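You operate a simulated robot arm through the tools that you are given. There is no shell and no other tool. Be economical: measure what you need, move in short steps, check, and stop when the job is done.

The job below is to be done with a simulated two-armed robot. You get a single attempt, and the scene is never put back.

JOB
Wipe up the spill on the table with the dishcloth and put it back.

The check looks at the end state, three seconds after you hand in, the way a careful person would. Anything else that was tipped, shoved, dropped, spilled or broken makes it a failure.

ROBOT AND FRAMES
Two 7-joint arms with two-finger parallel grippers on one trunk, on a base that drives. Base frame: it is fixed to the floor where the robot stands at the start and does not move with it; the origin is under the middle of the robot, x ahead of it, y to its left, z up. Units: mm, rad, N and s.
The left shoulder is at the start at [50, 168, 1107], the right one opposite. Payload 1.57 kg a hand.
The TCP of each hand is the grasp point between the finger pads, 30 mm short of the fingertips. In the tool frame z runs along the fingers and y along their closing line. The gripper opens to 80 mm. The fingers are 17 mm wide and 12 mm thick; the gripper's body (40 by 82 mm) begins 80 mm behind the TCP.
Orientation is that of the tool frame in the base frame, as [roll, pitch, yaw] about the fixed x, y, z axes, in that order (R = Rz(yaw) Ry(pitch) Rx(roll)). With the fingers straight down and closing along the base's y, the tool's x points along the base's -x, its y along +y and its z along -z.

CONTROLS
- The arms move only by the tool apply_moves. It takes "left_motion", "right_motion" or both (then of equal length, played together; a hand with none holds still); each is a list of rows, each a list of 7 numbers: the shift along the tool's x, y, z in units of 300 mm (1.0 is 300 mm), then the turn, a rotation vector about the tool's x, y, z in units of 60 degrees (1.0 is 60 degrees), then the opening, from 0 (shut) to 1 (fully open). In form: [[tx, ty, tz, ax, ay, az, hand], ...]. A call has 1 to 12 rows; each row is the pose to reach, as a shift and turn from the pose commanded when the call began, along the tool's axes at that moment. A call with a number of a shift or a turn outside -1 to 1 is refused whole. A row lasts 0.2 s, in which the tool goes at most 50 mm and 0.15 rad; a call with a longer step from one row to the next is refused whole, and so is a gripper value outside its range. A pose out of reach is approached as far as the arm can. The call stops where the force on the tool passes 40 N (or 10 N more than at its start, if that is more) or the arm is blocked; 0.2 s more then pass. Each finger travels about 45 mm/s and halts on what it meets, pressing with about 20 N; the grip force reading is that of the motor and also rises with nothing between the fingers. The clock runs only during rows and for 0.2 s after the last one: add rows that repeat a pose to give the fingers time. The reply holds the time, the measured pose of the TCP, the force on the tool along the base axes, the opening and the grip force, in the units named above and with some noise, with the torque about the TCP (base axes, N m) and any sound that the robot's microphone picked up.
- Cameras (640 x 400 px; columns grow to the right, rows downward): "scene" is now at [125.2, -11.9, 1312.5]; the picture's right is [-0.14, -0.99, 0.00], its down [-0.62, 0.09, -0.78] and it looks along [0.77, -0.11, -0.63] (base axes); focal length 261 px, centre (320, 200). "left" rides on the left gripper at [72, 7, -122] in its tool frame; the picture's right is [-0.09, 1.00, 0.00], its down [-0.84, -0.08, -0.54] and it looks along [-0.54, -0.05, 0.84] (tool axes); focal length 238 px, centre (320, 200). "right" rides on the right gripper at [72, -7, -122] in its tool frame; the picture's right is [0.09, 1.00, 0.00], its down [-0.84, 0.08, -0.54] and it looks along [-0.54, 0.05, 0.84] (tool axes); focal length 238 px, centre (320, 200). There is no depth. A picture from a camera that has moved, and an enlarged one, comes with that camera's place and axes in the base frame and with its lens.
- grab_frame(camera): a new picture of that camera. It takes no simulated time.
- raise_lower(by): slides the trunk up (or, below 0, down) by that many mm; the arms and the scene camera ride with it, the base frame stays. It gives what a move gives, with no picture.
- base_move(legs): drives the robot by 1 to 6 legs, each [ahead, left, turn to the left] in mm, mm and rad, along the robot's own axes; the way and the turn of a leg run together, so that a leg with both is an arc; at most 1500 mm and 3.142 rad a leg. The arms and the cameras ride along, it lands a little off, and it stops where it bumps. It gives what a move gives.
- aim_head(pan, tilt): turns the head with the scene camera to pan (to the left, within 1.396 rad either way) and tilt (down, from -0.506 to 1.204), counted from straight ahead of the robot. It gives what a move gives.
- zoom(camera, box): a new picture of the part [left, top, right, bottom] of that camera's present view, enlarged. It takes no simulated time.
- finish_job(): hands the job in; it is judged then, once.

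Work in short steps. Places have to be worked out from the pictures, the camera data and where the tool is seen: move nearer, look again, correct. Check each grasp and each placing, and mend what went wrong. You have 120 turns and 92 pictures in all, those below and enlarged ones among them. Open the grippers and draw the arms clear of the work before you hand the job in, unless the task says otherwise; then end with one line.

The tools are called after "Emit:" as a command line: name --argument value ..., lists and objects as JSON in quotes. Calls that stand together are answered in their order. apply_moves: Moves the arms, as the interface text tells. Its arguments: {"type":"object","properties":{"left_motion":{"type":"array","items":{"type":"array","items":{"type":"number"}}},"right_motion":{"type":"array","items":{"type":"array","items":{"type":"number"}}}},"required":[]} The other tools are called the same way: raise_lower (by) slides the trunk up or down; base_move (legs) drives the base; aim_head (pan, tilt) turns the head that bears the scene camera; grab_frame (camera) takes a picture; zoom (camera, box) takes an enlarged picture of a part of a camera's view; finish_job () hands the job in.

At the start:

```text
time: 0.0
left_eef_pos: [454.2, 136.1, 1004.4]
left_tcp_rot: [3.141, -0.001, -3.141]
left_contact_force: [-0.8, 0.2, 0.8]
left_torque: [-0.01, -0.01, -0.01]
left_opening: 79.9
left_finger_force: 0.1
right_eef_pos: [472.1, -317.5, 1006.9]
right_tcp_rot: [-3.141, 0.0, 3.141]
right_contact_force: [-0.5, 0.0, 0.0]
right_torque: [0.01, -0.02, 0.01]
right_opening: 80.0
right_finger_force: 0.1
trunk travel left (down, up): [-275.0, 168.0]
robot x, y, heading: [-0.9, 1.8, 0.001]
head pan, tilt: [-0.143, 0.677]
```

scene: 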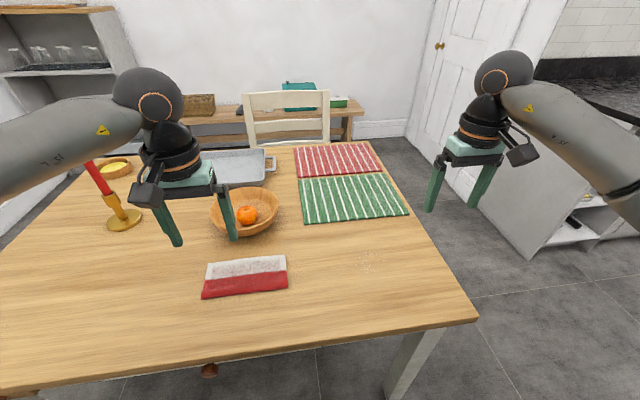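
right: 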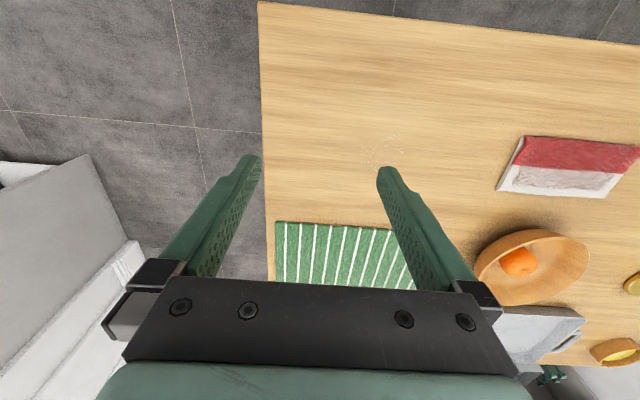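
left: 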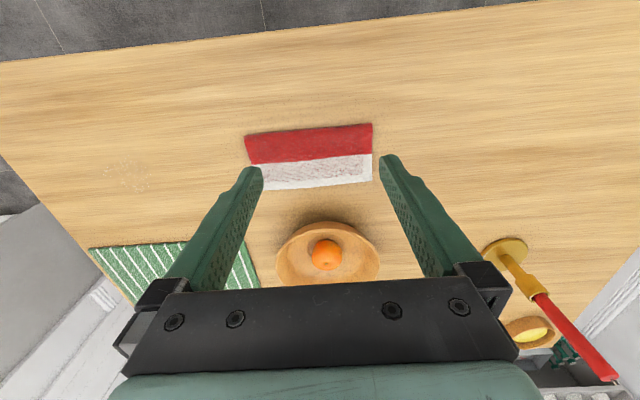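

The cloth (red and white) lies ahead of the robot, and there is a faint mark near scene pixel (368,260) that may be the spill. I'll zoom in on both.

Emit:
zoom --camera "scene" --box '[310, 210, 450, 300]'

Emit:
zoom --camera "scene" --box '[180, 230, 310, 310]'

Emit:
zoom --camera "right" --box '[260, 80, 640, 240]'

```text
4.44 times, centred on (380, 255) of scene
camera zoom: at [125.2, -11.9, 1312.5], right [-0.14, -0.99, 0.0], down [-0.62, 0.09, -0.78], along [0.77, -0.11, -0.63], focal length 1160 px, centre (53, -44)
```

zoom: 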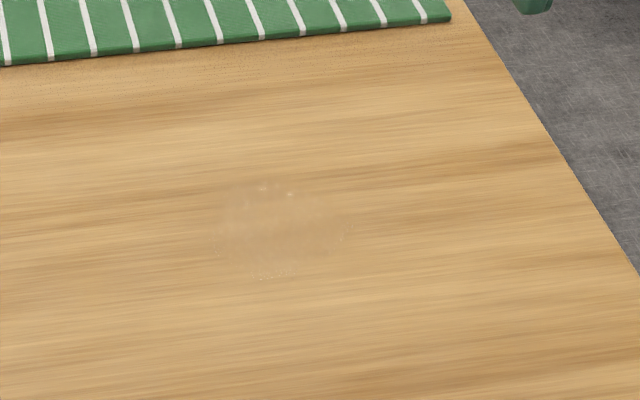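

```text
4.92 times, centred on (245, 270) of scene
camera zoom: at [125.2, -11.9, 1312.5], right [-0.14, -0.99, 0.0], down [-0.62, 0.09, -0.78], along [0.77, -0.11, -0.63], focal length 1285 px, centre (689, -145)
```

zoom: 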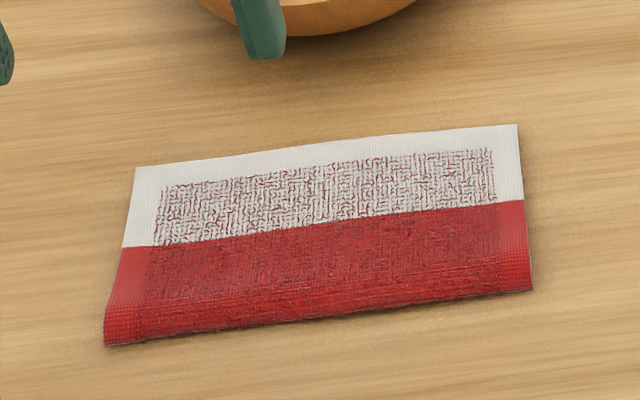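

```text
1.68 times, centred on (450, 160) of right
camera zoom: at [399.8, -323.2, 1128.5], right [-0.09, 1.0, 0.0], down [0.84, 0.08, 0.54], along [0.54, 0.05, -0.84], focal length 401 px, centre (101, 267)
```

zoom: 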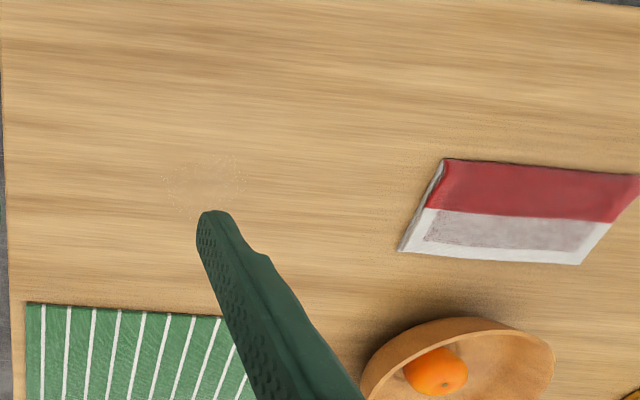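

The spill is a clear patch of about 80 mm near (560,-215). The cloth is about 215 x 112 mm, centred near (572,127). Next I'll check how thick it is and how its edges sit.

Emit:
zoom --camera "left" --box '[230, 100, 390, 200]'

Emit:
zoom --camera "left" --box '[70, 130, 230, 230]'

```text
4.00 times, centred on (310, 150) of left
camera zoom: at [381.3, 142.4, 1126.2], right [0.09, 1.0, 0.0], down [0.84, -0.08, 0.54], along [0.54, -0.05, -0.84], focal length 953 px, centre (360, 400)
```

zoom: 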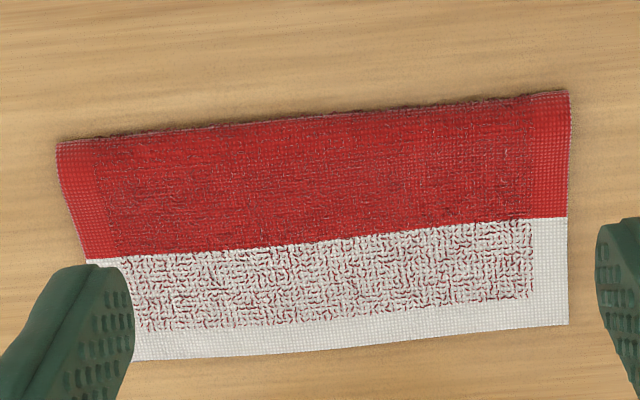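

```text
4.00 times, centred on (150, 180) of left
camera zoom: at [381.3, 142.4, 1126.2], right [0.09, 1.0, 0.0], down [0.84, -0.08, 0.54], along [0.54, -0.05, -0.84], focal length 953 px, centre (1000, 280)
```

zoom: 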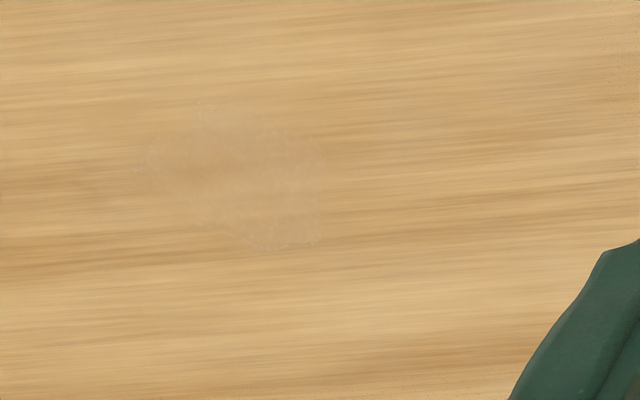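

The spill is about (562,-225). I'll draw the left hand aside and bring the right hand over the cloth's right end for a closer look.

Emit:
apply_moves --right_motion '[[-0.028, 0.124, 0.061, 0, 0, 0, 1], [-0.057, 0.248, 0.122, 0, 0, 0, 1], [-0.085, 0.371, 0.184, 0, 0, 0, 1], [-0.113, 0.495, 0.245, 0, 0, 0, 1], [-0.142, 0.619, 0.306, 0, 0, 0, 1], [-0.17, 0.743, 0.367, 0, 0, 0, 1], [-0.198, 0.866, 0.429, 0, 0, 0, 1], [-0.227, 0.99, 0.49, 0, 0, 0, 1]]' --left_motion '[[0.03, 0.06, 0, 0, 0, 0, 1], [0.06, 0.12, 0, 0, 0, 0, 1], [0.1, 0.18, 0, 0, 0, 0, 1], [0.13, 0.24, 0, 0, 0, 0, 1], [0.16, 0.3, 0, 0, 0, 0, 1], [0.2, 0.36, 0, 0, 0, 0, 1], [0.23, 0.4, 0, 0, 0, 0, 1], [0.26, 0.45, 0, 0, 0, 0, 1]]'

Emit:
grab_frame --camera "right"

Emit:
grab_frame --camera "scene"

```text
time: 1.8
left_eef_pos: [375.2, 271.7, 1002.8]
left_tcp_rot: [-3.141, -0.001, -3.141]
left_contact_force: [-0.4, -0.4, -0.2]
left_torque: [0.0, -0.01, 0.0]
left_opening: 80.0
left_finger_force: 0.1
right_eef_pos: [538.5, -20.7, 859.6]
right_tcp_rot: [-3.14, 0.0, 3.139]
right_contact_force: [0.5, 0.6, 0.1]
right_torque: [0.0, -0.02, 0.01]
right_opening: 80.1
right_finger_force: 0.0
trunk travel left (down, up): [-275.0, 168.0]
robot x, y, heading: [-0.8, 4.0, -0.002]
head pan, tilt: [-0.143, 0.677]
```

```text
83 pictures are left
camera right: at [466.2, -27.1, 981.3], right [-0.09, 1.0, 0.0], down [0.84, 0.08, 0.54], along [0.54, 0.05, -0.84], focal length 238 px, centre (320, 200)
```

right: 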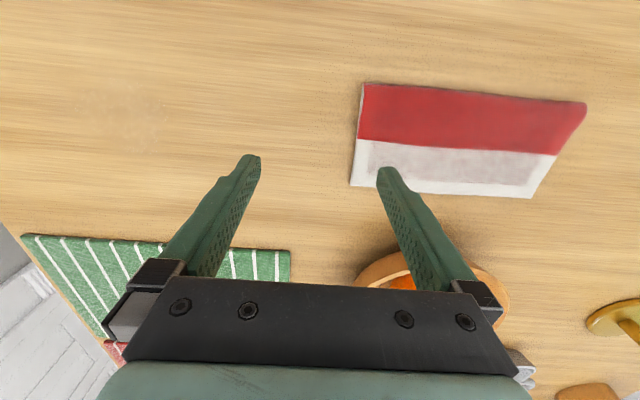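

```text
82 pictures are left
camera scene: at [125.1, -11.3, 1312.5], right [-0.14, -0.99, 0.0], down [-0.62, 0.09, -0.78], along [0.77, -0.11, -0.63], focal length 261 px, centre (320, 200)
```

scene: 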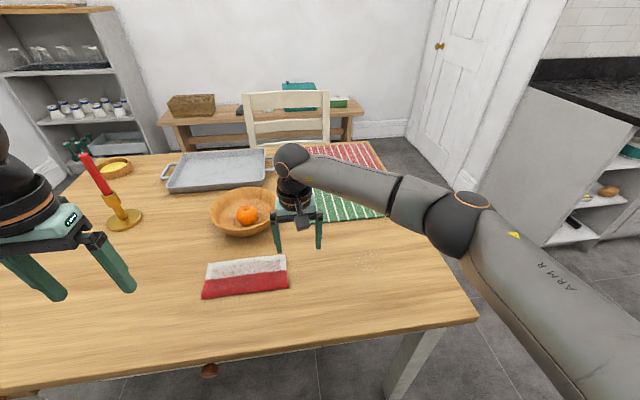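

Both views place the cloth's right edge at y≈22 and the spill near (557,-226). The cloth and the spill sit at opposite ends of the right arm's reach, so I'll sidestep the base about 130 mm left. Then I can slide the cloth along the table without lifting it.

Emit:
base_move --legs '[[0, 130, 0]]'

Emit:
grab_frame --camera "right"

Emit:
grab_frame --camera "scene"

```text
time: 3.1
left_eef_pos: [375.6, 397.3, 1003.6]
left_tcp_rot: [3.139, 0.001, 3.139]
left_contact_force: [-0.4, 0.4, -1.2]
left_torque: [0.01, 0.0, 0.02]
left_opening: 79.7
left_finger_force: 0.0
right_eef_pos: [538.4, 104.0, 860.4]
right_tcp_rot: [3.141, 0.001, 3.14]
right_contact_force: [-0.8, 0.4, -0.5]
right_torque: [-0.02, 0.01, 0.01]
right_opening: 80.0
right_finger_force: 0.0
trunk travel left (down, up): [-275.0, 168.0]
robot x, y, heading: [-0.7, 126.5, -0.002]
head pan, tilt: [-0.143, 0.677]
```

```text
81 pictures are left
camera right: at [466.2, 98.4, 981.6], right [-0.09, 1.0, 0.0], down [0.84, 0.08, 0.54], along [0.54, 0.05, -0.84], focal length 238 px, centre (320, 200)
```

right: 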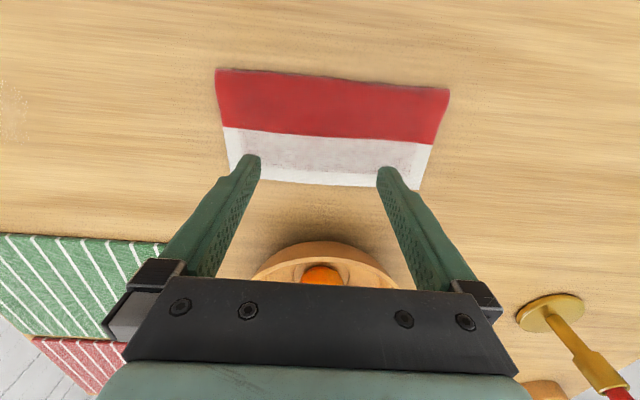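

```text
80 pictures are left
camera scene: at [125.3, 115.2, 1312.5], right [-0.14, -0.99, 0.0], down [-0.62, 0.09, -0.78], along [0.77, -0.11, -0.63], focal length 261 px, centre (320, 200)
```

scene: 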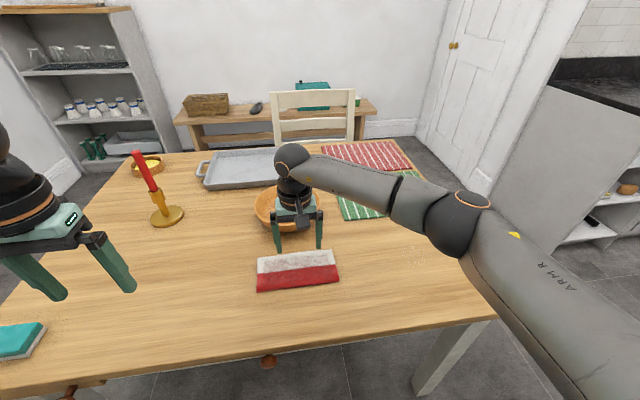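

Before picking, I'll take a closer look at the other fabric-like items and the teal thing, to be sure which one is the dishcloth.

Emit:
zoom --camera "scene" --box '[310, 130, 430, 230]'

Emit:
zoom --camera "scene" --box '[0, 300, 120, 400]'

Emit:
zoom --camera "scene" --box '[240, 230, 360, 310]'

```text
4.00 times, centred on (370, 180) of scene
camera zoom: at [125.3, 115.2, 1312.5], right [-0.14, -0.99, 0.0], down [-0.62, 0.09, -0.78], along [0.77, -0.11, -0.63], focal length 1044 px, centre (120, 280)
```

zoom: 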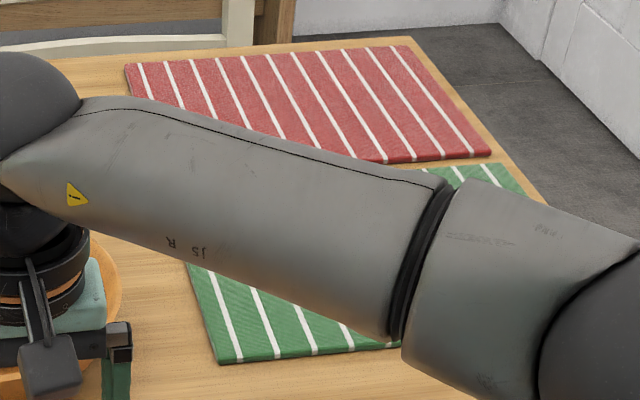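

```text
4.00 times, centred on (60, 350) of scene
camera zoom: at [125.3, 115.2, 1312.5], right [-0.14, -0.99, 0.0], down [-0.62, 0.09, -0.78], along [0.77, -0.11, -0.63], focal length 1044 px, centre (1360, -400)
```

zoom: 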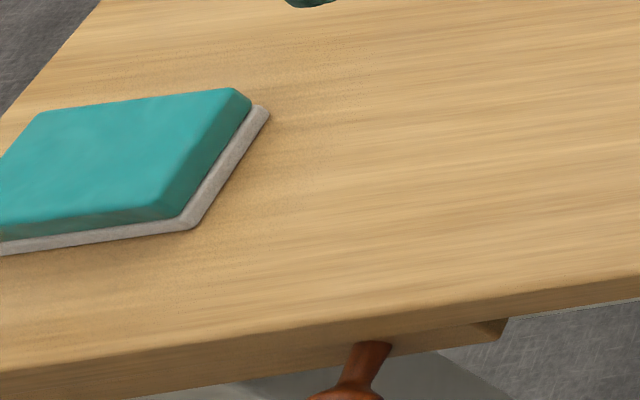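

```text
5.00 times, centred on (300, 270) of scene
camera zoom: at [125.3, 115.2, 1312.5], right [-0.14, -0.99, 0.0], down [-0.62, 0.09, -0.78], along [0.77, -0.11, -0.63], focal length 1305 px, centre (420, -150)
```

zoom: 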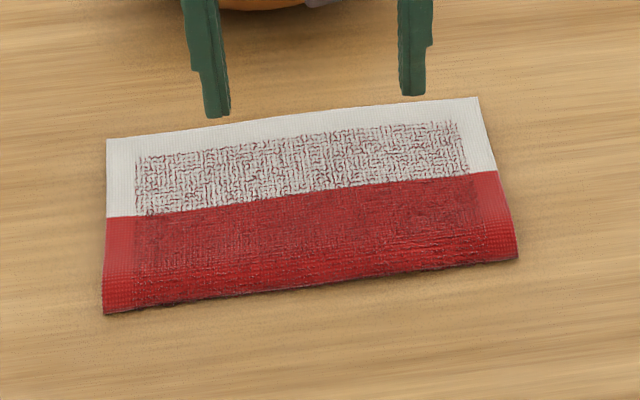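

The red and white one is the dishcloth, centred near (569,120). I'll go over its middle with the fingers half open and descend to just above it.

Emit:
apply_moves --right_motion '[[-0.05, 0.025, 0.08, 0, 0, 0, 0.6], [-0.1, 0.05, 0.16, 0, 0, 0, 0.6], [-0.1, 0.05, 0.25, 0, 0, 0, 0.6], [-0.1, 0.05, 0.34, 0, 0, 0, 0.6]]'

Emit:
grab_frame --camera "right"

Emit:
zoom --camera "scene" --box '[240, 230, 360, 310]'

```text
time: 4.0
left_eef_pos: [375.6, 398.3, 1005.3]
left_tcp_rot: [-3.141, 0.0, 3.139]
left_contact_force: [0.9, -0.9, -1.5]
left_torque: [0.01, 0.04, -0.01]
left_opening: 80.3
left_finger_force: 0.0
right_eef_pos: [572.4, 121.6, 785.9]
right_tcp_rot: [3.139, 0.01, 3.141]
right_contact_force: [-6.8, -2.8, 24.4]
right_torque: [-0.06, 0.22, -0.01]
right_opening: 47.4
right_finger_force: 0.1
trunk travel left (down, up): [-275.0, 168.0]
robot x, y, heading: [3.9, 125.6, -0.001]
head pan, tilt: [-0.143, 0.677]
stopped in row 4 (right hand): the force on the tool passed its limit (the readings are from after the stop); the commanded pose is now the measured one
```

```text
76 pictures are left
camera right: at [499.0, 115.1, 905.8], right [-0.09, 1.0, 0.0], down [0.83, 0.08, 0.55], along [0.55, 0.05, -0.84], focal length 238 px, centre (320, 200)
```

right: 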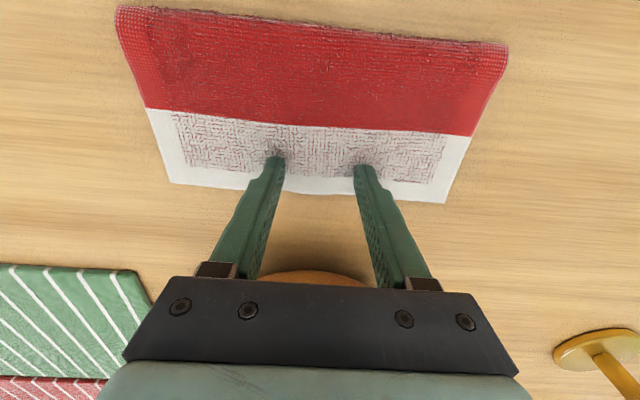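

```text
5.00 times, centred on (300, 270) of scene
camera zoom: at [124.5, 114.5, 1312.9], right [-0.14, -0.99, 0.0], down [-0.62, 0.09, -0.78], along [0.77, -0.11, -0.63], focal length 1305 px, centre (420, -150)
```

zoom: 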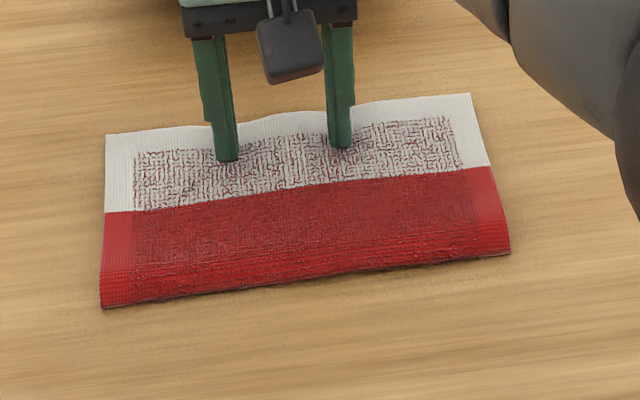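

The tips met the cloth at about z=755, so it is a thick, soft fold with its top near 745. That puts the true centre of the top at about (549,116). I'll back off slightly, shift onto the centre and press in slowly.

Emit:
apply_moves --right_motion '[[0, 0, -0.05, 0, 0, 0, 0.8], [0.07, -0.02, -0.05, 0, 0, 0, 0.8], [0.07, -0.02, -0.02, 0, 0, 0, 0.8], [0.07, -0.02, 0.0, 0, 0, 0, 0.8], [0.07, -0.02, 0.01, 0, 0, 0, 0.8], [0.07, -0.02, 0.02, 0, 0, 0, 0.8], [0.07, -0.02, 0.03, 0, 0, 0, 0.8]]'

Emit:
zoom --camera "scene" --box '[240, 230, 360, 310]'

```text
time: 5.3
left_eef_pos: [374.8, 398.5, 1004.3]
left_tcp_rot: [3.141, 0.004, 3.14]
left_contact_force: [-0.6, 0.2, 0.5]
left_torque: [0.0, 0.02, -0.01]
left_opening: 79.9
left_finger_force: 0.1
right_eef_pos: [553.0, 115.0, 786.1]
right_tcp_rot: [3.138, 0.016, 3.141]
right_contact_force: [-4.3, -2.1, 20.6]
right_torque: [-0.1, 0.17, 0.0]
right_opening: 63.5
right_finger_force: 0.1
trunk travel left (down, up): [-275.0, 168.0]
robot x, y, heading: [-0.5, 126.3, -0.002]
head pan, tilt: [-0.143, 0.677]
stopped in row 6 (right hand): the force on the tool passed its limit (the readings are from after the stop); the commanded pose is now the measured one
```

```text
5.00 times, centred on (300, 270) of scene
camera zoom: at [123.6, 114.3, 1312.6], right [-0.15, -0.99, 0.0], down [-0.62, 0.09, -0.78], along [0.77, -0.11, -0.63], focal length 1305 px, centre (420, -150)
```

zoom: 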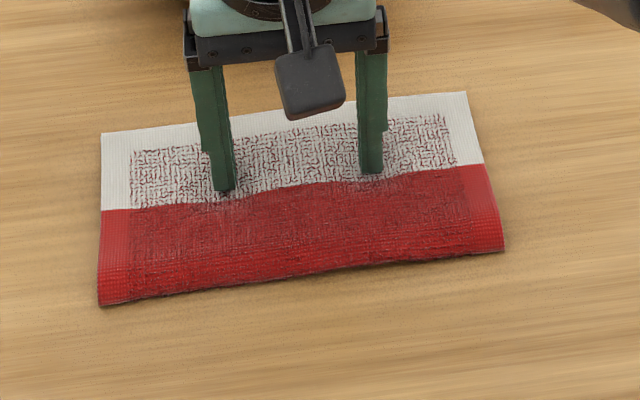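

Light pressing meets about 20 N here, with the tips on the cloth roughly 63 mm apart. I'll close the fingers to see whether they gather a fold.

Emit:
apply_moves --right_motion '[[0, 0, 0.005, 0, 0, 0, 0.4], [0, 0, 0.01, 0, 0, 0, 0.2], [0, 0, 0.01, 0, 0, 0, 0], [0, 0, 0.01, 0, 0, 0, 0], [0, 0, 0.01, 0, 0, 0, 0], [0, 0, 0.01, 0, 0, 0, 0], [0, 0, 0.01, 0, 0, 0, 0]]'

Emit:
zoom --camera "scene" --box '[240, 230, 360, 310]'

Emit:
grab_frame --camera "right"

```text
time: 6.9
left_eef_pos: [372.8, 397.1, 1005.5]
left_tcp_rot: [-3.141, 0.003, 3.138]
left_contact_force: [-0.2, 0.1, -0.3]
left_torque: [-0.01, 0.0, 0.0]
left_opening: 79.9
left_finger_force: 0.1
right_eef_pos: [554.8, 114.5, 784.3]
right_tcp_rot: [3.138, 0.024, 3.141]
right_contact_force: [-1.0, 1.2, 36.3]
right_torque: [0.0, 0.02, -0.01]
right_opening: 11.6
right_finger_force: 20.6
trunk travel left (down, up): [-275.0, 168.0]
robot x, y, heading: [3.1, 125.4, -0.003]
head pan, tilt: [-0.143, 0.677]
```

```text
5.00 times, centred on (300, 270) of scene
camera zoom: at [121.6, 114.5, 1313.0], right [-0.14, -0.99, 0.0], down [-0.62, 0.09, -0.78], along [0.77, -0.11, -0.62], focal length 1305 px, centre (420, -150)
```

zoom: 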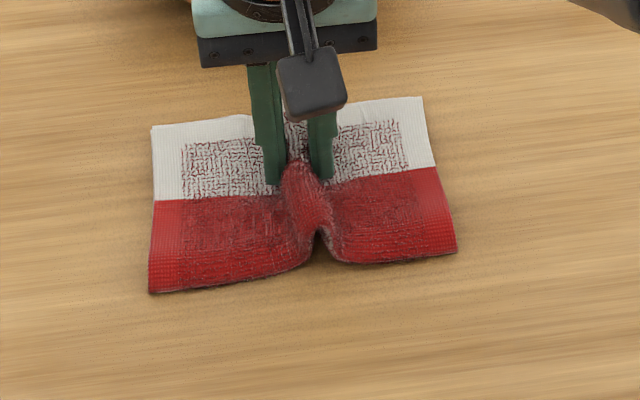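

```text
72 pictures are left
camera right: at [478.8, 107.9, 904.3], right [-0.09, 1.0, 0.0], down [0.82, 0.07, 0.56], along [0.56, 0.05, -0.83], focal length 238 px, centre (320, 200)
```

right: 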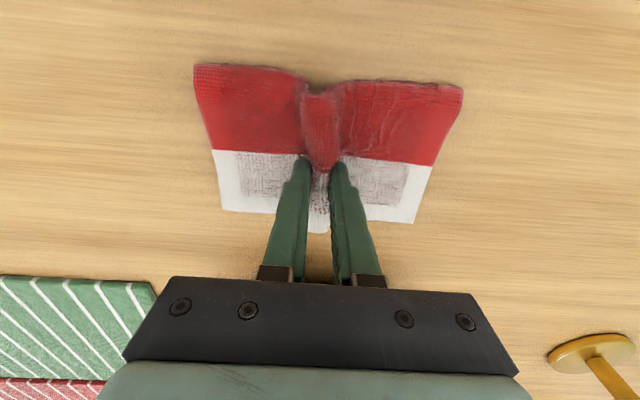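

The fingers hold a gathered fold with an 11.6 mm opening. The contact heights put the real tabletop at about z=750, which moves the spill to about (540,-206), and all views now agree. I'll ease the pressure slightly and slide the cloth right along the table.

Emit:
apply_moves --right_motion '[[0, 0, -0.006, 0, 0, 0, 0], [0, -0.06, -0.006, 0, 0, 0, 0], [0, -0.14, -0.006, 0, 0, 0, 0], [0, -0.22, -0.006, 0, 0, 0, 0], [0, -0.3, -0.006, 0, 0, 0, 0], [0, -0.38, -0.006, 0, 0, 0, 0], [0, -0.44, -0.006, 0, 0, 0, 0], [0, -0.5, -0.006, 0, 0, 0, 0]]'

Emit:
grab_frame --camera "scene"

```text
time: 8.7
left_eef_pos: [372.6, 398.6, 1004.5]
left_tcp_rot: [-3.139, 0.002, 3.142]
left_contact_force: [-0.8, -0.8, -0.5]
left_torque: [0.01, -0.01, 0.03]
left_opening: 79.9
left_finger_force: 0.1
right_eef_pos: [555.4, -33.7, 785.5]
right_tcp_rot: [3.137, 0.02, 3.141]
right_contact_force: [0.1, 7.6, 29.3]
right_torque: [0.23, 0.0, -0.01]
right_opening: 10.4
right_finger_force: 19.7
trunk travel left (down, up): [-275.0, 168.0]
robot x, y, heading: [1.2, 128.4, -0.004]
head pan, tilt: [-0.143, 0.677]
```

```text
71 pictures are left
camera scene: at [122.4, 115.6, 1312.9], right [-0.14, -0.99, 0.0], down [-0.62, 0.09, -0.78], along [0.77, -0.11, -0.62], focal length 261 px, centre (320, 200)
```

scene: 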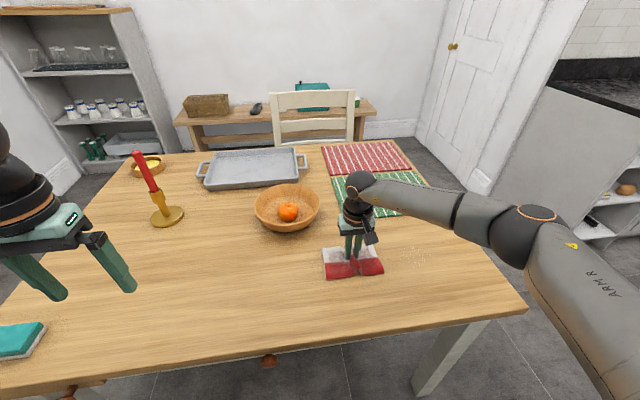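

The cloth slides along well. I'll carry on until it is centred over the spill.

Emit:
apply_moves --right_motion '[[0, -0.06, 0, 0, 0, 0, 0], [0, -0.14, 0, 0, 0, 0, 0], [0, -0.22, 0, 0, 0, 0, 0], [0, -0.3, 0, 0, 0, 0, 0], [0, -0.38, 0, 0, 0, 0, 0], [0, -0.46, 0, 0, 0, 0, 0], [0, -0.52, 0, 0, 0, 0, 0], [0, -0.58, 0, 0, 0, 0, 0]]'

Emit:
zoom --camera "scene" --box '[340, 200, 500, 300]'

Emit:
grab_frame --camera "right"

```text
time: 10.5
left_eef_pos: [374.0, 399.5, 1003.8]
left_tcp_rot: [-3.14, 0.003, 3.14]
left_contact_force: [-0.7, -0.7, -0.3]
left_torque: [0.0, 0.0, 0.0]
left_opening: 80.1
left_finger_force: 0.1
right_eef_pos: [553.7, -210.1, 785.1]
right_tcp_rot: [3.139, 0.018, 3.139]
right_contact_force: [0.2, 9.3, 26.0]
right_torque: [0.27, 0.01, 0.05]
right_opening: 10.5
right_finger_force: 20.2
trunk travel left (down, up): [-275.0, 168.0]
robot x, y, heading: [-1.9, 124.7, -0.003]
head pan, tilt: [-0.143, 0.677]
```

```text
4.00 times, centred on (420, 250) of scene
camera zoom: at [122.6, 116.5, 1312.9], right [-0.14, -0.99, 0.0], down [-0.62, 0.09, -0.78], along [0.77, -0.11, -0.62], focal length 1044 px, centre (-80, 0)
```

zoom: 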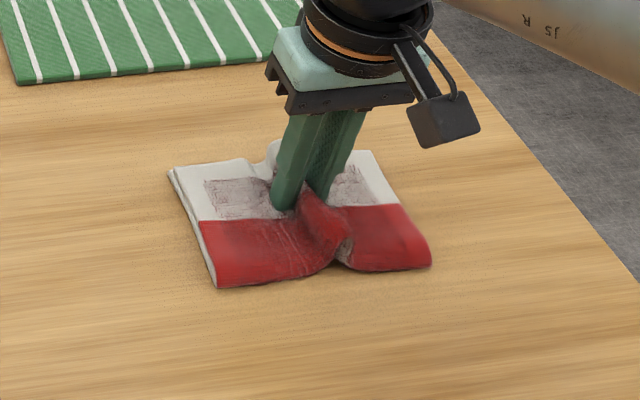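

```text
69 pictures are left
camera right: at [479.3, -215.9, 904.8], right [-0.09, 1.0, 0.0], down [0.83, 0.08, 0.56], along [0.56, 0.05, -0.83], focal length 238 px, centre (320, 200)
```

right: 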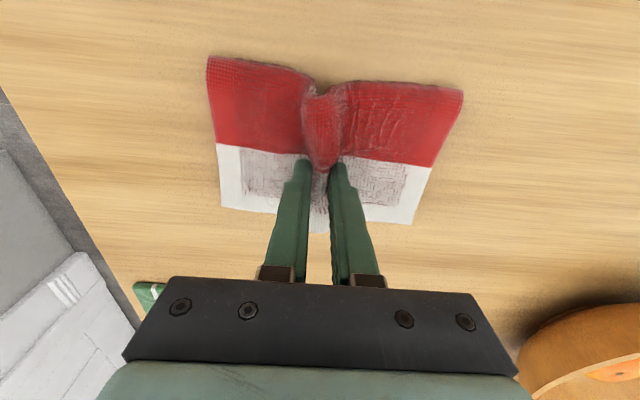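

The cloth covers the spill. I'll rub around it with several overlapping strokes.

Emit:
apply_moves --right_motion '[[0, -0.08, 0, 0, 0, 0, 0], [-0.08, -0.12, 0, 0, 0, 0, 0], [-0.1, -0.04, 0, 0, 0, 0, 0], [-0.1, 0.05, 0, 0, 0, 0, 0], [-0.08, 0.12, 0, 0, 0, 0, 0], [0.0, 0.12, 0, 0, 0, 0, 0], [0.08, 0.12, 0, 0, 0, 0, 0], [0.12, 0.04, 0, 0, 0, 0, 0], [0.12, -0.04, 0, 0, 0, 0, 0], [0.08, -0.12, 0, 0, 0, 0, 0], [0, -0.12, 0, 0, 0, 0, 0], [0, 0, 0, 0, 0, 0, 0]]'

Emit:
apply_moves --right_motion '[[0, 0.08, 0, 0, 0, 0, 0], [0, 0.16, 0, 0, 0, 0, 0], [0, 0.24, 0, 0, 0, 0, 0], [0, 0.32, 0, 0, 0, 0, 0], [0, 0.4, 0, 0, 0, 0, 0], [0, 0.48, 0, 0, 0, 0, 0], [0, 0.56, 0, 0, 0, 0, 0]]'

Emit:
grab_frame --camera "scene"

Emit:
zoom --camera "scene" --box '[340, 210, 480, 300]'

```text
time: 13.0
left_eef_pos: [373.7, 397.4, 1004.4]
left_tcp_rot: [3.142, 0.002, 3.138]
left_contact_force: [0.3, -0.9, 0.3]
left_torque: [0.01, 0.01, 0.03]
left_opening: 80.1
left_finger_force: 0.0
right_eef_pos: [552.9, -244.9, 785.9]
right_tcp_rot: [-3.134, 0.018, 3.132]
right_contact_force: [-4.8, 0.9, 17.8]
right_torque: [0.05, 0.1, 0.08]
right_opening: 10.0
right_finger_force: 20.0
trunk travel left (down, up): [-275.0, 168.0]
robot x, y, heading: [-1.3, 129.4, -0.004]
head pan, tilt: [-0.143, 0.677]
stopped in row 12 (right hand): the force on the tool passed its limit (the readings are from after the stop); the commanded pose is now the measured one
```

```text
time: 14.6
left_eef_pos: [373.1, 396.6, 1005.5]
left_tcp_rot: [3.141, 0.002, 3.138]
left_contact_force: [0.1, 0.6, 0.3]
left_torque: [0.01, 0.01, 0.04]
left_opening: 79.9
left_finger_force: 0.1
right_eef_pos: [551.9, -77.9, 784.8]
right_tcp_rot: [-3.131, 0.021, 3.133]
right_contact_force: [1.4, -11.3, 31.5]
right_torque: [-0.25, 0.0, 0.04]
right_opening: 9.7
right_finger_force: 20.0
trunk travel left (down, up): [-275.0, 168.0]
robot x, y, heading: [-1.0, 127.3, -0.003]
head pan, tilt: [-0.143, 0.677]
```

```text
68 pictures are left
camera scene: at [121.8, 114.5, 1312.9], right [-0.15, -0.99, 0.0], down [-0.62, 0.09, -0.78], along [0.77, -0.11, -0.62], focal length 261 px, centre (320, 200)
```

scene: 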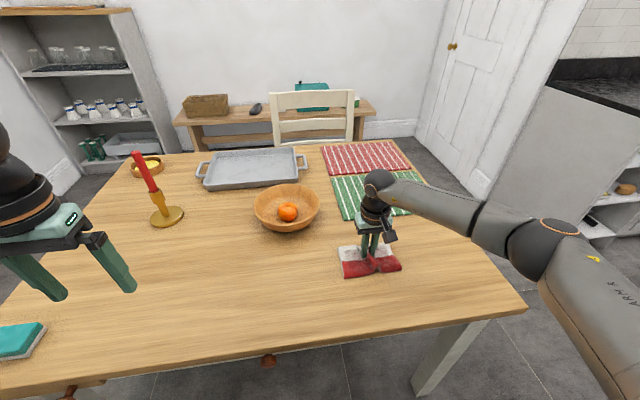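

```text
4.44 times, centred on (410, 255) of scene
camera zoom: at [121.8, 114.5, 1312.9], right [-0.15, -0.99, 0.0], down [-0.62, 0.09, -0.78], along [0.77, -0.11, -0.62], focal length 1160 px, centre (-80, -44)
```

zoom: 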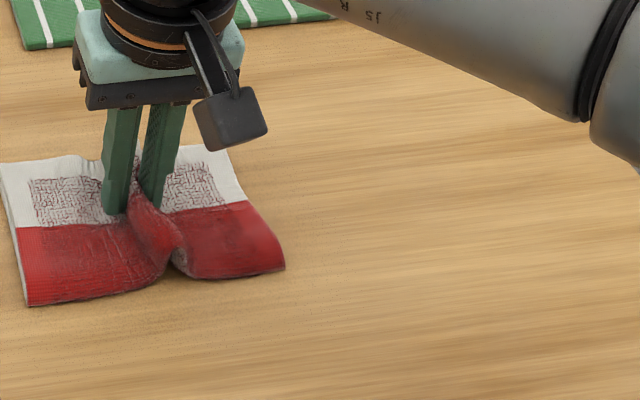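

The spill area looks clean. I'll slide the cloth back to its original place, with the grip at about (555,114).

Emit:
apply_moves --right_motion '[[0, 0.06, 0, 0, 0, 0, 0], [0, 0.14, 0, 0, 0, 0, 0], [0, 0.22, 0, 0, 0, 0, 0], [-0.01, 0.3, 0, 0, 0, 0, 0], [-0.01, 0.38, 0, 0, 0, 0, 0], [-0.01, 0.46, 0, 0, 0, 0, 0], [-0.01, 0.54, 0, 0, 0, 0, 0], [-0.01, 0.61, 0, 0, 0, 0, 0], [-0.01, 0.64, 0, 0, 0, 0, 0], [-0.01, 0.64, 0, 0, 0, 0, 0]]'

Emit:
grab_frame --camera "scene"

Emit:
zoom --camera "scene" --box '[340, 210, 480, 300]'

Emit:
zoom --camera "scene" --box '[240, 230, 360, 310]'

```text
time: 16.5
left_eef_pos: [374.5, 396.0, 1003.4]
left_tcp_rot: [-3.141, 0.002, 3.139]
left_contact_force: [0.5, 0.0, -0.1]
left_torque: [0.02, 0.0, -0.02]
left_opening: 79.8
left_finger_force: 0.0
right_eef_pos: [560.4, 105.1, 784.4]
right_tcp_rot: [-3.128, 0.026, 3.133]
right_contact_force: [-3.5, -1.8, 18.6]
right_torque: [-0.02, 0.16, 0.02]
right_opening: 10.0
right_finger_force: 20.5
trunk travel left (down, up): [-275.0, 168.0]
robot x, y, heading: [4.3, 126.7, -0.002]
head pan, tilt: [-0.143, 0.677]
stopped in row 9 (right hand): the force on the tool passed its limit (the readings are from after the stop); the commanded pose is now the measured one
```

```text
66 pictures are left
camera scene: at [123.3, 114.0, 1312.1], right [-0.15, -0.99, 0.0], down [-0.62, 0.09, -0.78], along [0.77, -0.11, -0.63], focal length 261 px, centre (320, 200)
```

scene: 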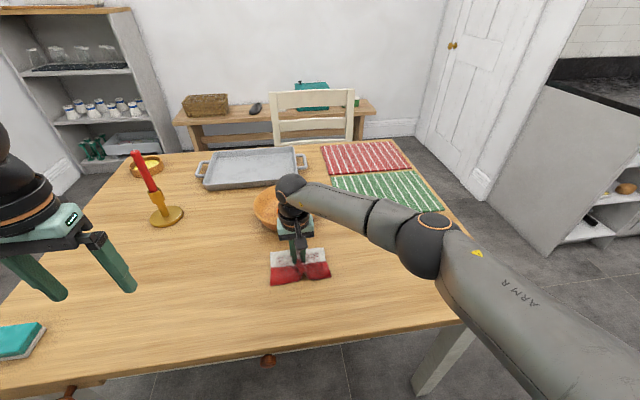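

```text
4.44 times, centred on (410, 255) of scene
camera zoom: at [123.3, 114.0, 1312.1], right [-0.15, -0.99, 0.0], down [-0.62, 0.09, -0.78], along [0.77, -0.11, -0.63], focal length 1160 px, centre (-80, -44)
```

zoom: 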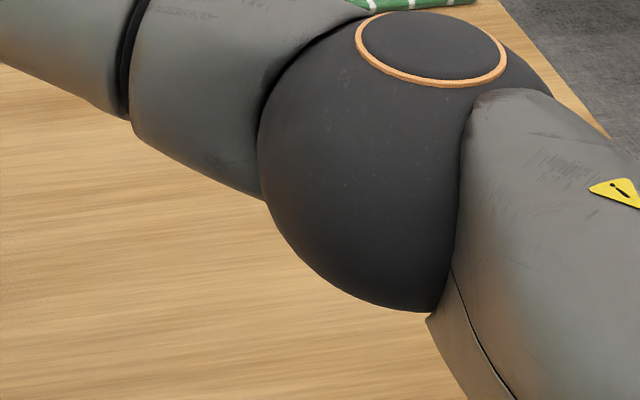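

```text
5.00 times, centred on (300, 270) of scene
camera zoom: at [123.3, 114.0, 1312.1], right [-0.15, -0.99, 0.0], down [-0.62, 0.09, -0.78], along [0.77, -0.11, -0.63], focal length 1305 px, centre (420, -150)
```

zoom: 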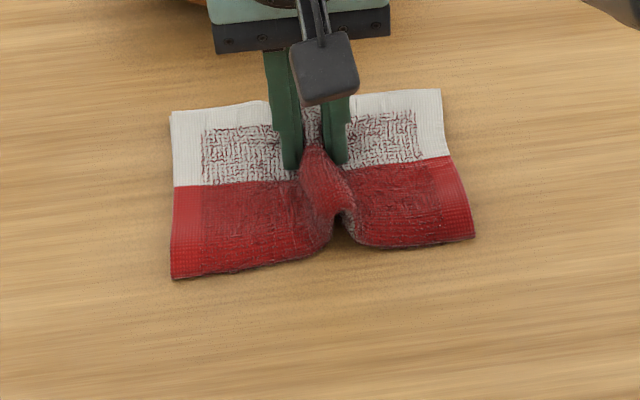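

Compared with the picture taken just after gripping, the cloth sits about 10 mm right and 8 mm far. I'll correct that, then open the fingers while still pressing so the fold spreads flat again.

Emit:
apply_moves --right_motion '[[0.012, 0.017, 0, 0, 0, 0, 0], [0.027, 0.035, 0, 0, 0, 0, 0], [0.027, 0.035, 0, 0, 0, 0, 0]]'

Emit:
zoom --camera "scene" --box '[240, 230, 360, 310]'

```text
time: 17.3
left_eef_pos: [374.1, 395.8, 1005.5]
left_tcp_rot: [3.14, 0.003, 3.138]
left_contact_force: [-0.5, -0.1, 0.3]
left_torque: [0.03, 0.0, -0.01]
left_opening: 79.9
left_finger_force: 0.0
right_eef_pos: [553.4, 113.6, 785.0]
right_tcp_rot: [-3.129, 0.031, 3.128]
right_contact_force: [5.2, -7.2, 24.1]
right_torque: [-0.13, -0.19, 0.02]
right_opening: 9.6
right_finger_force: 19.9
trunk travel left (down, up): [-275.0, 168.0]
robot x, y, heading: [1.4, 124.6, -0.009]
head pan, tilt: [-0.143, 0.677]
```

```text
5.00 times, centred on (300, 270) of scene
camera zoom: at [123.0, 113.4, 1312.8], right [-0.15, -0.99, 0.0], down [-0.62, 0.09, -0.78], along [0.77, -0.11, -0.62], focal length 1305 px, centre (420, -150)
```

zoom: 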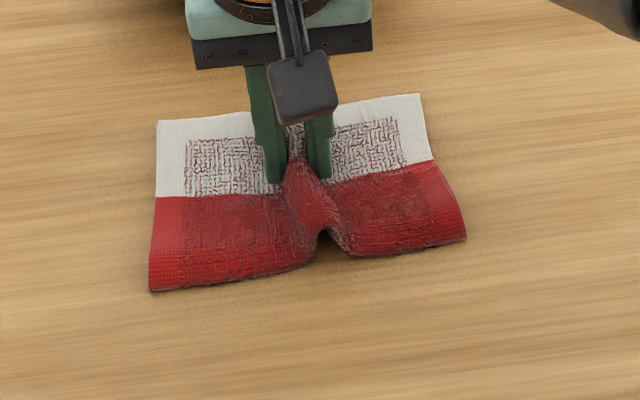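

Now it matches the earlier picture closely. I'll open slowly while pressing to spread the fold.

Emit:
apply_moves --right_motion '[[0, 0, 0, 0, 0, 0, 0.2], [0, 0, 0, 0, 0, 0, 0.3], [0, 0, 0, 0, 0, 0, 0.4], [0, 0, 0, 0, 0, 0, 0.5], [0, 0, 0, 0, 0, 0, 0.6], [0, 0, 0, 0, 0, 0, 0.7], [0, 0, 0, 0, 0, 0, 0.8], [0, 0, 0, 0, 0, 0, 0.8]]'

Emit:
zoom --camera "scene" --box '[240, 230, 360, 310]'

```text
time: 19.1
left_eef_pos: [373.7, 396.8, 1005.8]
left_tcp_rot: [3.141, 0.002, 3.139]
left_contact_force: [-0.7, 0.4, -0.4]
left_torque: [-0.01, -0.01, -0.03]
left_opening: 80.3
left_finger_force: 0.0
right_eef_pos: [553.1, 115.3, 785.2]
right_tcp_rot: [-3.13, 0.027, 3.131]
right_contact_force: [-0.6, -5.2, 26.3]
right_torque: [0.31, 0.03, 0.04]
right_opening: 55.8
right_finger_force: 0.0
trunk travel left (down, up): [-275.0, 168.0]
robot x, y, heading: [1.2, 127.4, -0.003]
head pan, tilt: [-0.143, 0.677]
```

```text
5.00 times, centred on (300, 270) of scene
camera zoom: at [122.4, 113.5, 1312.8], right [-0.15, -0.99, 0.0], down [-0.62, 0.09, -0.78], along [0.77, -0.11, -0.62], focal length 1305 px, centre (420, -150)
```

zoom: 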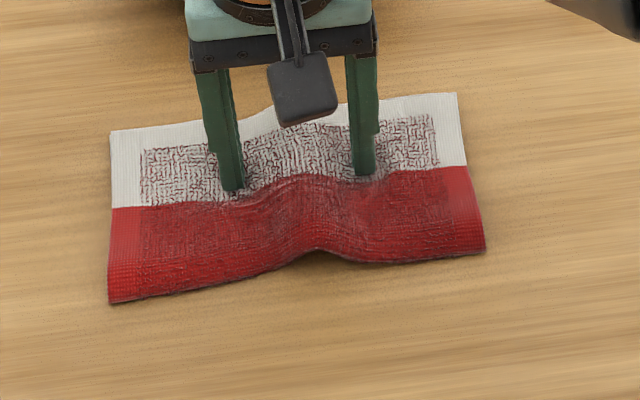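

The fold is nearly flat again. I'll finish opening, then lift straight up.

Emit:
apply_moves --right_motion '[[0, 0, 0, 0, 0, 0, 0.9], [0, 0, 0, 0, 0, 0, 0.95], [0, 0, 0, 0, 0, 0, 0.95], [0, 0, -0.03, 0, 0, 0, 0.95], [0, 0, -0.13, 0, 0, 0, 0.95], [0, 0, -0.27, 0, 0, 0, 0.95]]'

Emit:
zoom --camera "scene" --box '[240, 230, 360, 310]'

Emit:
grab_frame --camera "right"

```text
time: 20.5
left_eef_pos: [375.1, 396.8, 1003.7]
left_tcp_rot: [3.141, 0.001, 3.137]
left_contact_force: [-0.1, -0.2, 0.6]
left_torque: [-0.04, 0.01, -0.02]
left_opening: 80.1
left_finger_force: 0.0
right_eef_pos: [551.6, 115.1, 862.6]
right_tcp_rot: [-3.128, 0.021, 3.132]
right_contact_force: [0.2, -0.7, -0.1]
right_torque: [0.02, -0.03, -0.02]
right_opening: 76.0
right_finger_force: 0.0
trunk travel left (down, up): [-275.0, 168.0]
robot x, y, heading: [-0.1, 126.4, -0.002]
head pan, tilt: [-0.143, 0.677]
```

```text
5.00 times, centred on (300, 270) of scene
camera zoom: at [124.6, 114.0, 1312.4], right [-0.15, -0.99, 0.0], down [-0.62, 0.09, -0.78], along [0.77, -0.11, -0.63], focal length 1305 px, centre (420, -150)
```

zoom: 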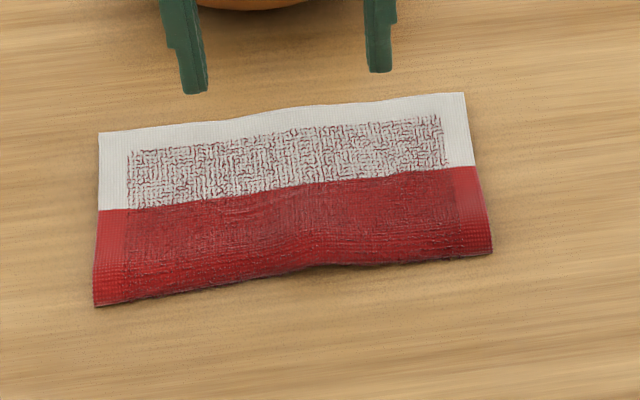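

```text
60 pictures are left
camera right: at [476.5, 111.4, 983.0], right [-0.08, 1.0, -0.02], down [0.83, 0.08, 0.56], along [0.56, 0.03, -0.83], focal length 238 px, centre (320, 200)
```

right: 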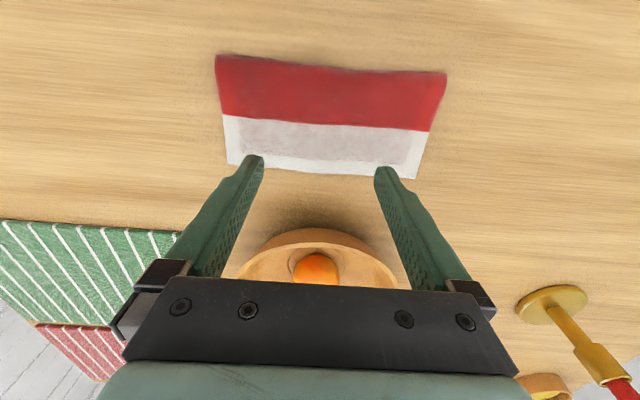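

The cloth is flat again and within about 7 mm of where it lay. I'll raise the right hand clear and drop it back, then check the spill spot unobstructed.

Emit:
apply_moves --right_motion '[[0, 0, -0.14, 0, 0, 0, 1], [0.05, 0, -0.28, 0, 0, 0, 1], [0.1, -0.05, -0.4, 0, 0, 0, 1], [0.16, -0.1, -0.5, 0, 0, 0, 1], [0.22, -0.2, -0.5, 0, 0, 0, 1], [0.3, -0.3, -0.5, 0, 0, 0, 1], [0.38, -0.4, -0.5, 0, 0, 0, 1], [0.45, -0.5, -0.5, 0, 0, 0, 1], [0.5, -0.62, -0.5, 0, 0, 0, 1], [0.5, -0.76, -0.5, 0, 0, 0, 1], [0.5, -0.9, -0.5, 0, 0, 0, 1]]'

Emit:
grab_frame --camera "scene"

Emit:
zoom --camera "right" --box '[200, 0, 440, 150]'

Emit:
zoom --camera "scene" --box '[340, 210, 480, 300]'

```text
time: 22.9
left_eef_pos: [375.0, 396.0, 1004.6]
left_tcp_rot: [3.141, 0.0, 3.137]
left_contact_force: [-0.3, -0.6, 0.9]
left_torque: [-0.01, -0.04, -0.01]
left_opening: 79.9
left_finger_force: 0.1
right_eef_pos: [393.7, -149.6, 1011.9]
right_tcp_rot: [-3.127, 0.022, 3.13]
right_contact_force: [-0.3, -0.1, 0.2]
right_torque: [-0.02, 0.0, -0.02]
right_opening: 79.8
right_finger_force: 0.0
trunk travel left (down, up): [-275.0, 168.0]
robot x, y, heading: [0.6, 124.9, 0.0]
head pan, tilt: [-0.143, 0.677]
```

```text
59 pictures are left
camera scene: at [124.7, 113.6, 1312.5], right [-0.15, -0.99, 0.0], down [-0.62, 0.09, -0.78], along [0.77, -0.11, -0.63], focal length 261 px, centre (320, 200)
```

scene: 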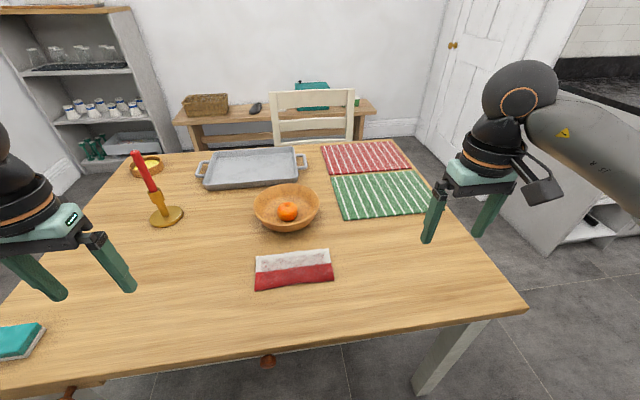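

```text
2.67 times, centred on (320, 75) of right
camera zoom: at [318.5, -153.8, 1131.9], right [-0.08, 1.0, -0.02], down [0.83, 0.08, 0.56], along [0.56, 0.03, -0.83], focal length 636 px, centre (320, 533)
```

zoom: 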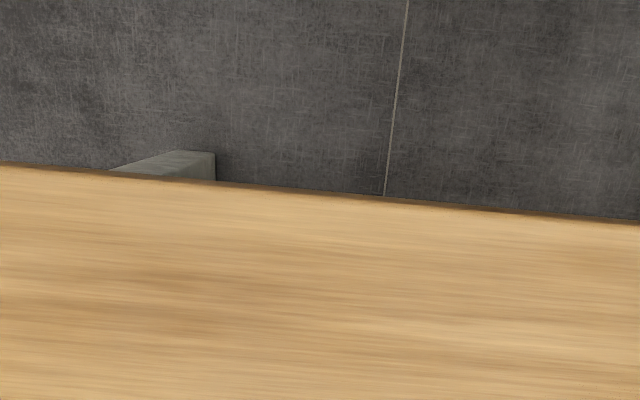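

```text
4.44 times, centred on (410, 255) of scene
camera zoom: at [124.7, 113.6, 1312.5], right [-0.15, -0.99, 0.0], down [-0.62, 0.09, -0.78], along [0.77, -0.11, -0.63], focal length 1160 px, centre (-80, -44)
```

zoom: 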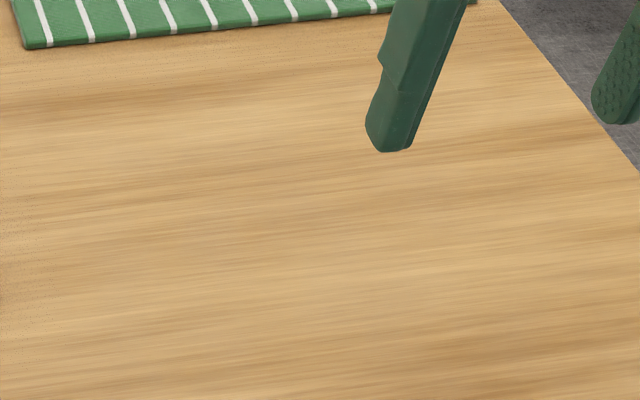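

The table looks clean where the spill was. As a last check, I'll look from the hand camera for any leftover or smear along the path.

Emit:
zoom --camera "right" --box '[200, 90, 460, 260]'

Emit:
zoom --camera "scene" --box '[240, 220, 480, 320]'

```text
2.35 times, centred on (330, 175) of right
camera zoom: at [318.5, -153.8, 1131.9], right [-0.08, 1.0, -0.02], down [0.83, 0.08, 0.56], along [0.56, 0.03, -0.83], focal length 561 px, centre (296, 259)
```

zoom: 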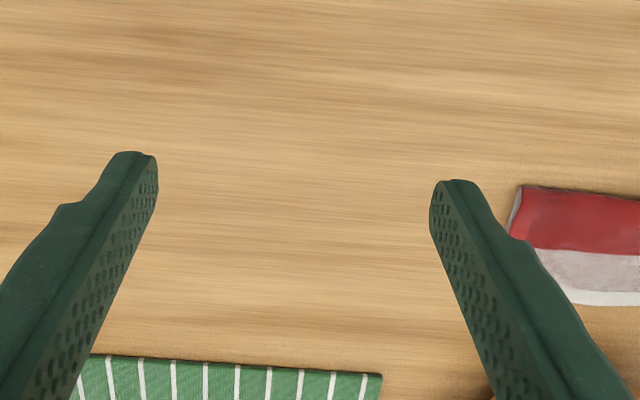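

```text
2.67 times, centred on (360, 270) of scene
camera zoom: at [124.7, 113.6, 1312.5], right [-0.15, -0.99, 0.0], down [-0.62, 0.09, -0.78], along [0.77, -0.11, -0.63], focal length 696 px, centre (213, 13)
```

zoom: 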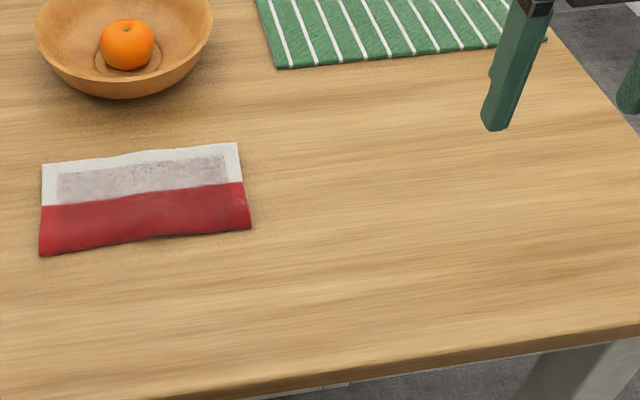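

The spill is gone, the cloth lies flat in its place, nothing else has moved, and both grippers are open and clear. I'll hand in.

Emit:
finish_job

```text
The job is handed in.
```

The spill is wiped up with no smear visible, and the dishcloth lies flat again within about 7 mm of where it started (one corner about 13 mm off); nothing else was disturbed.
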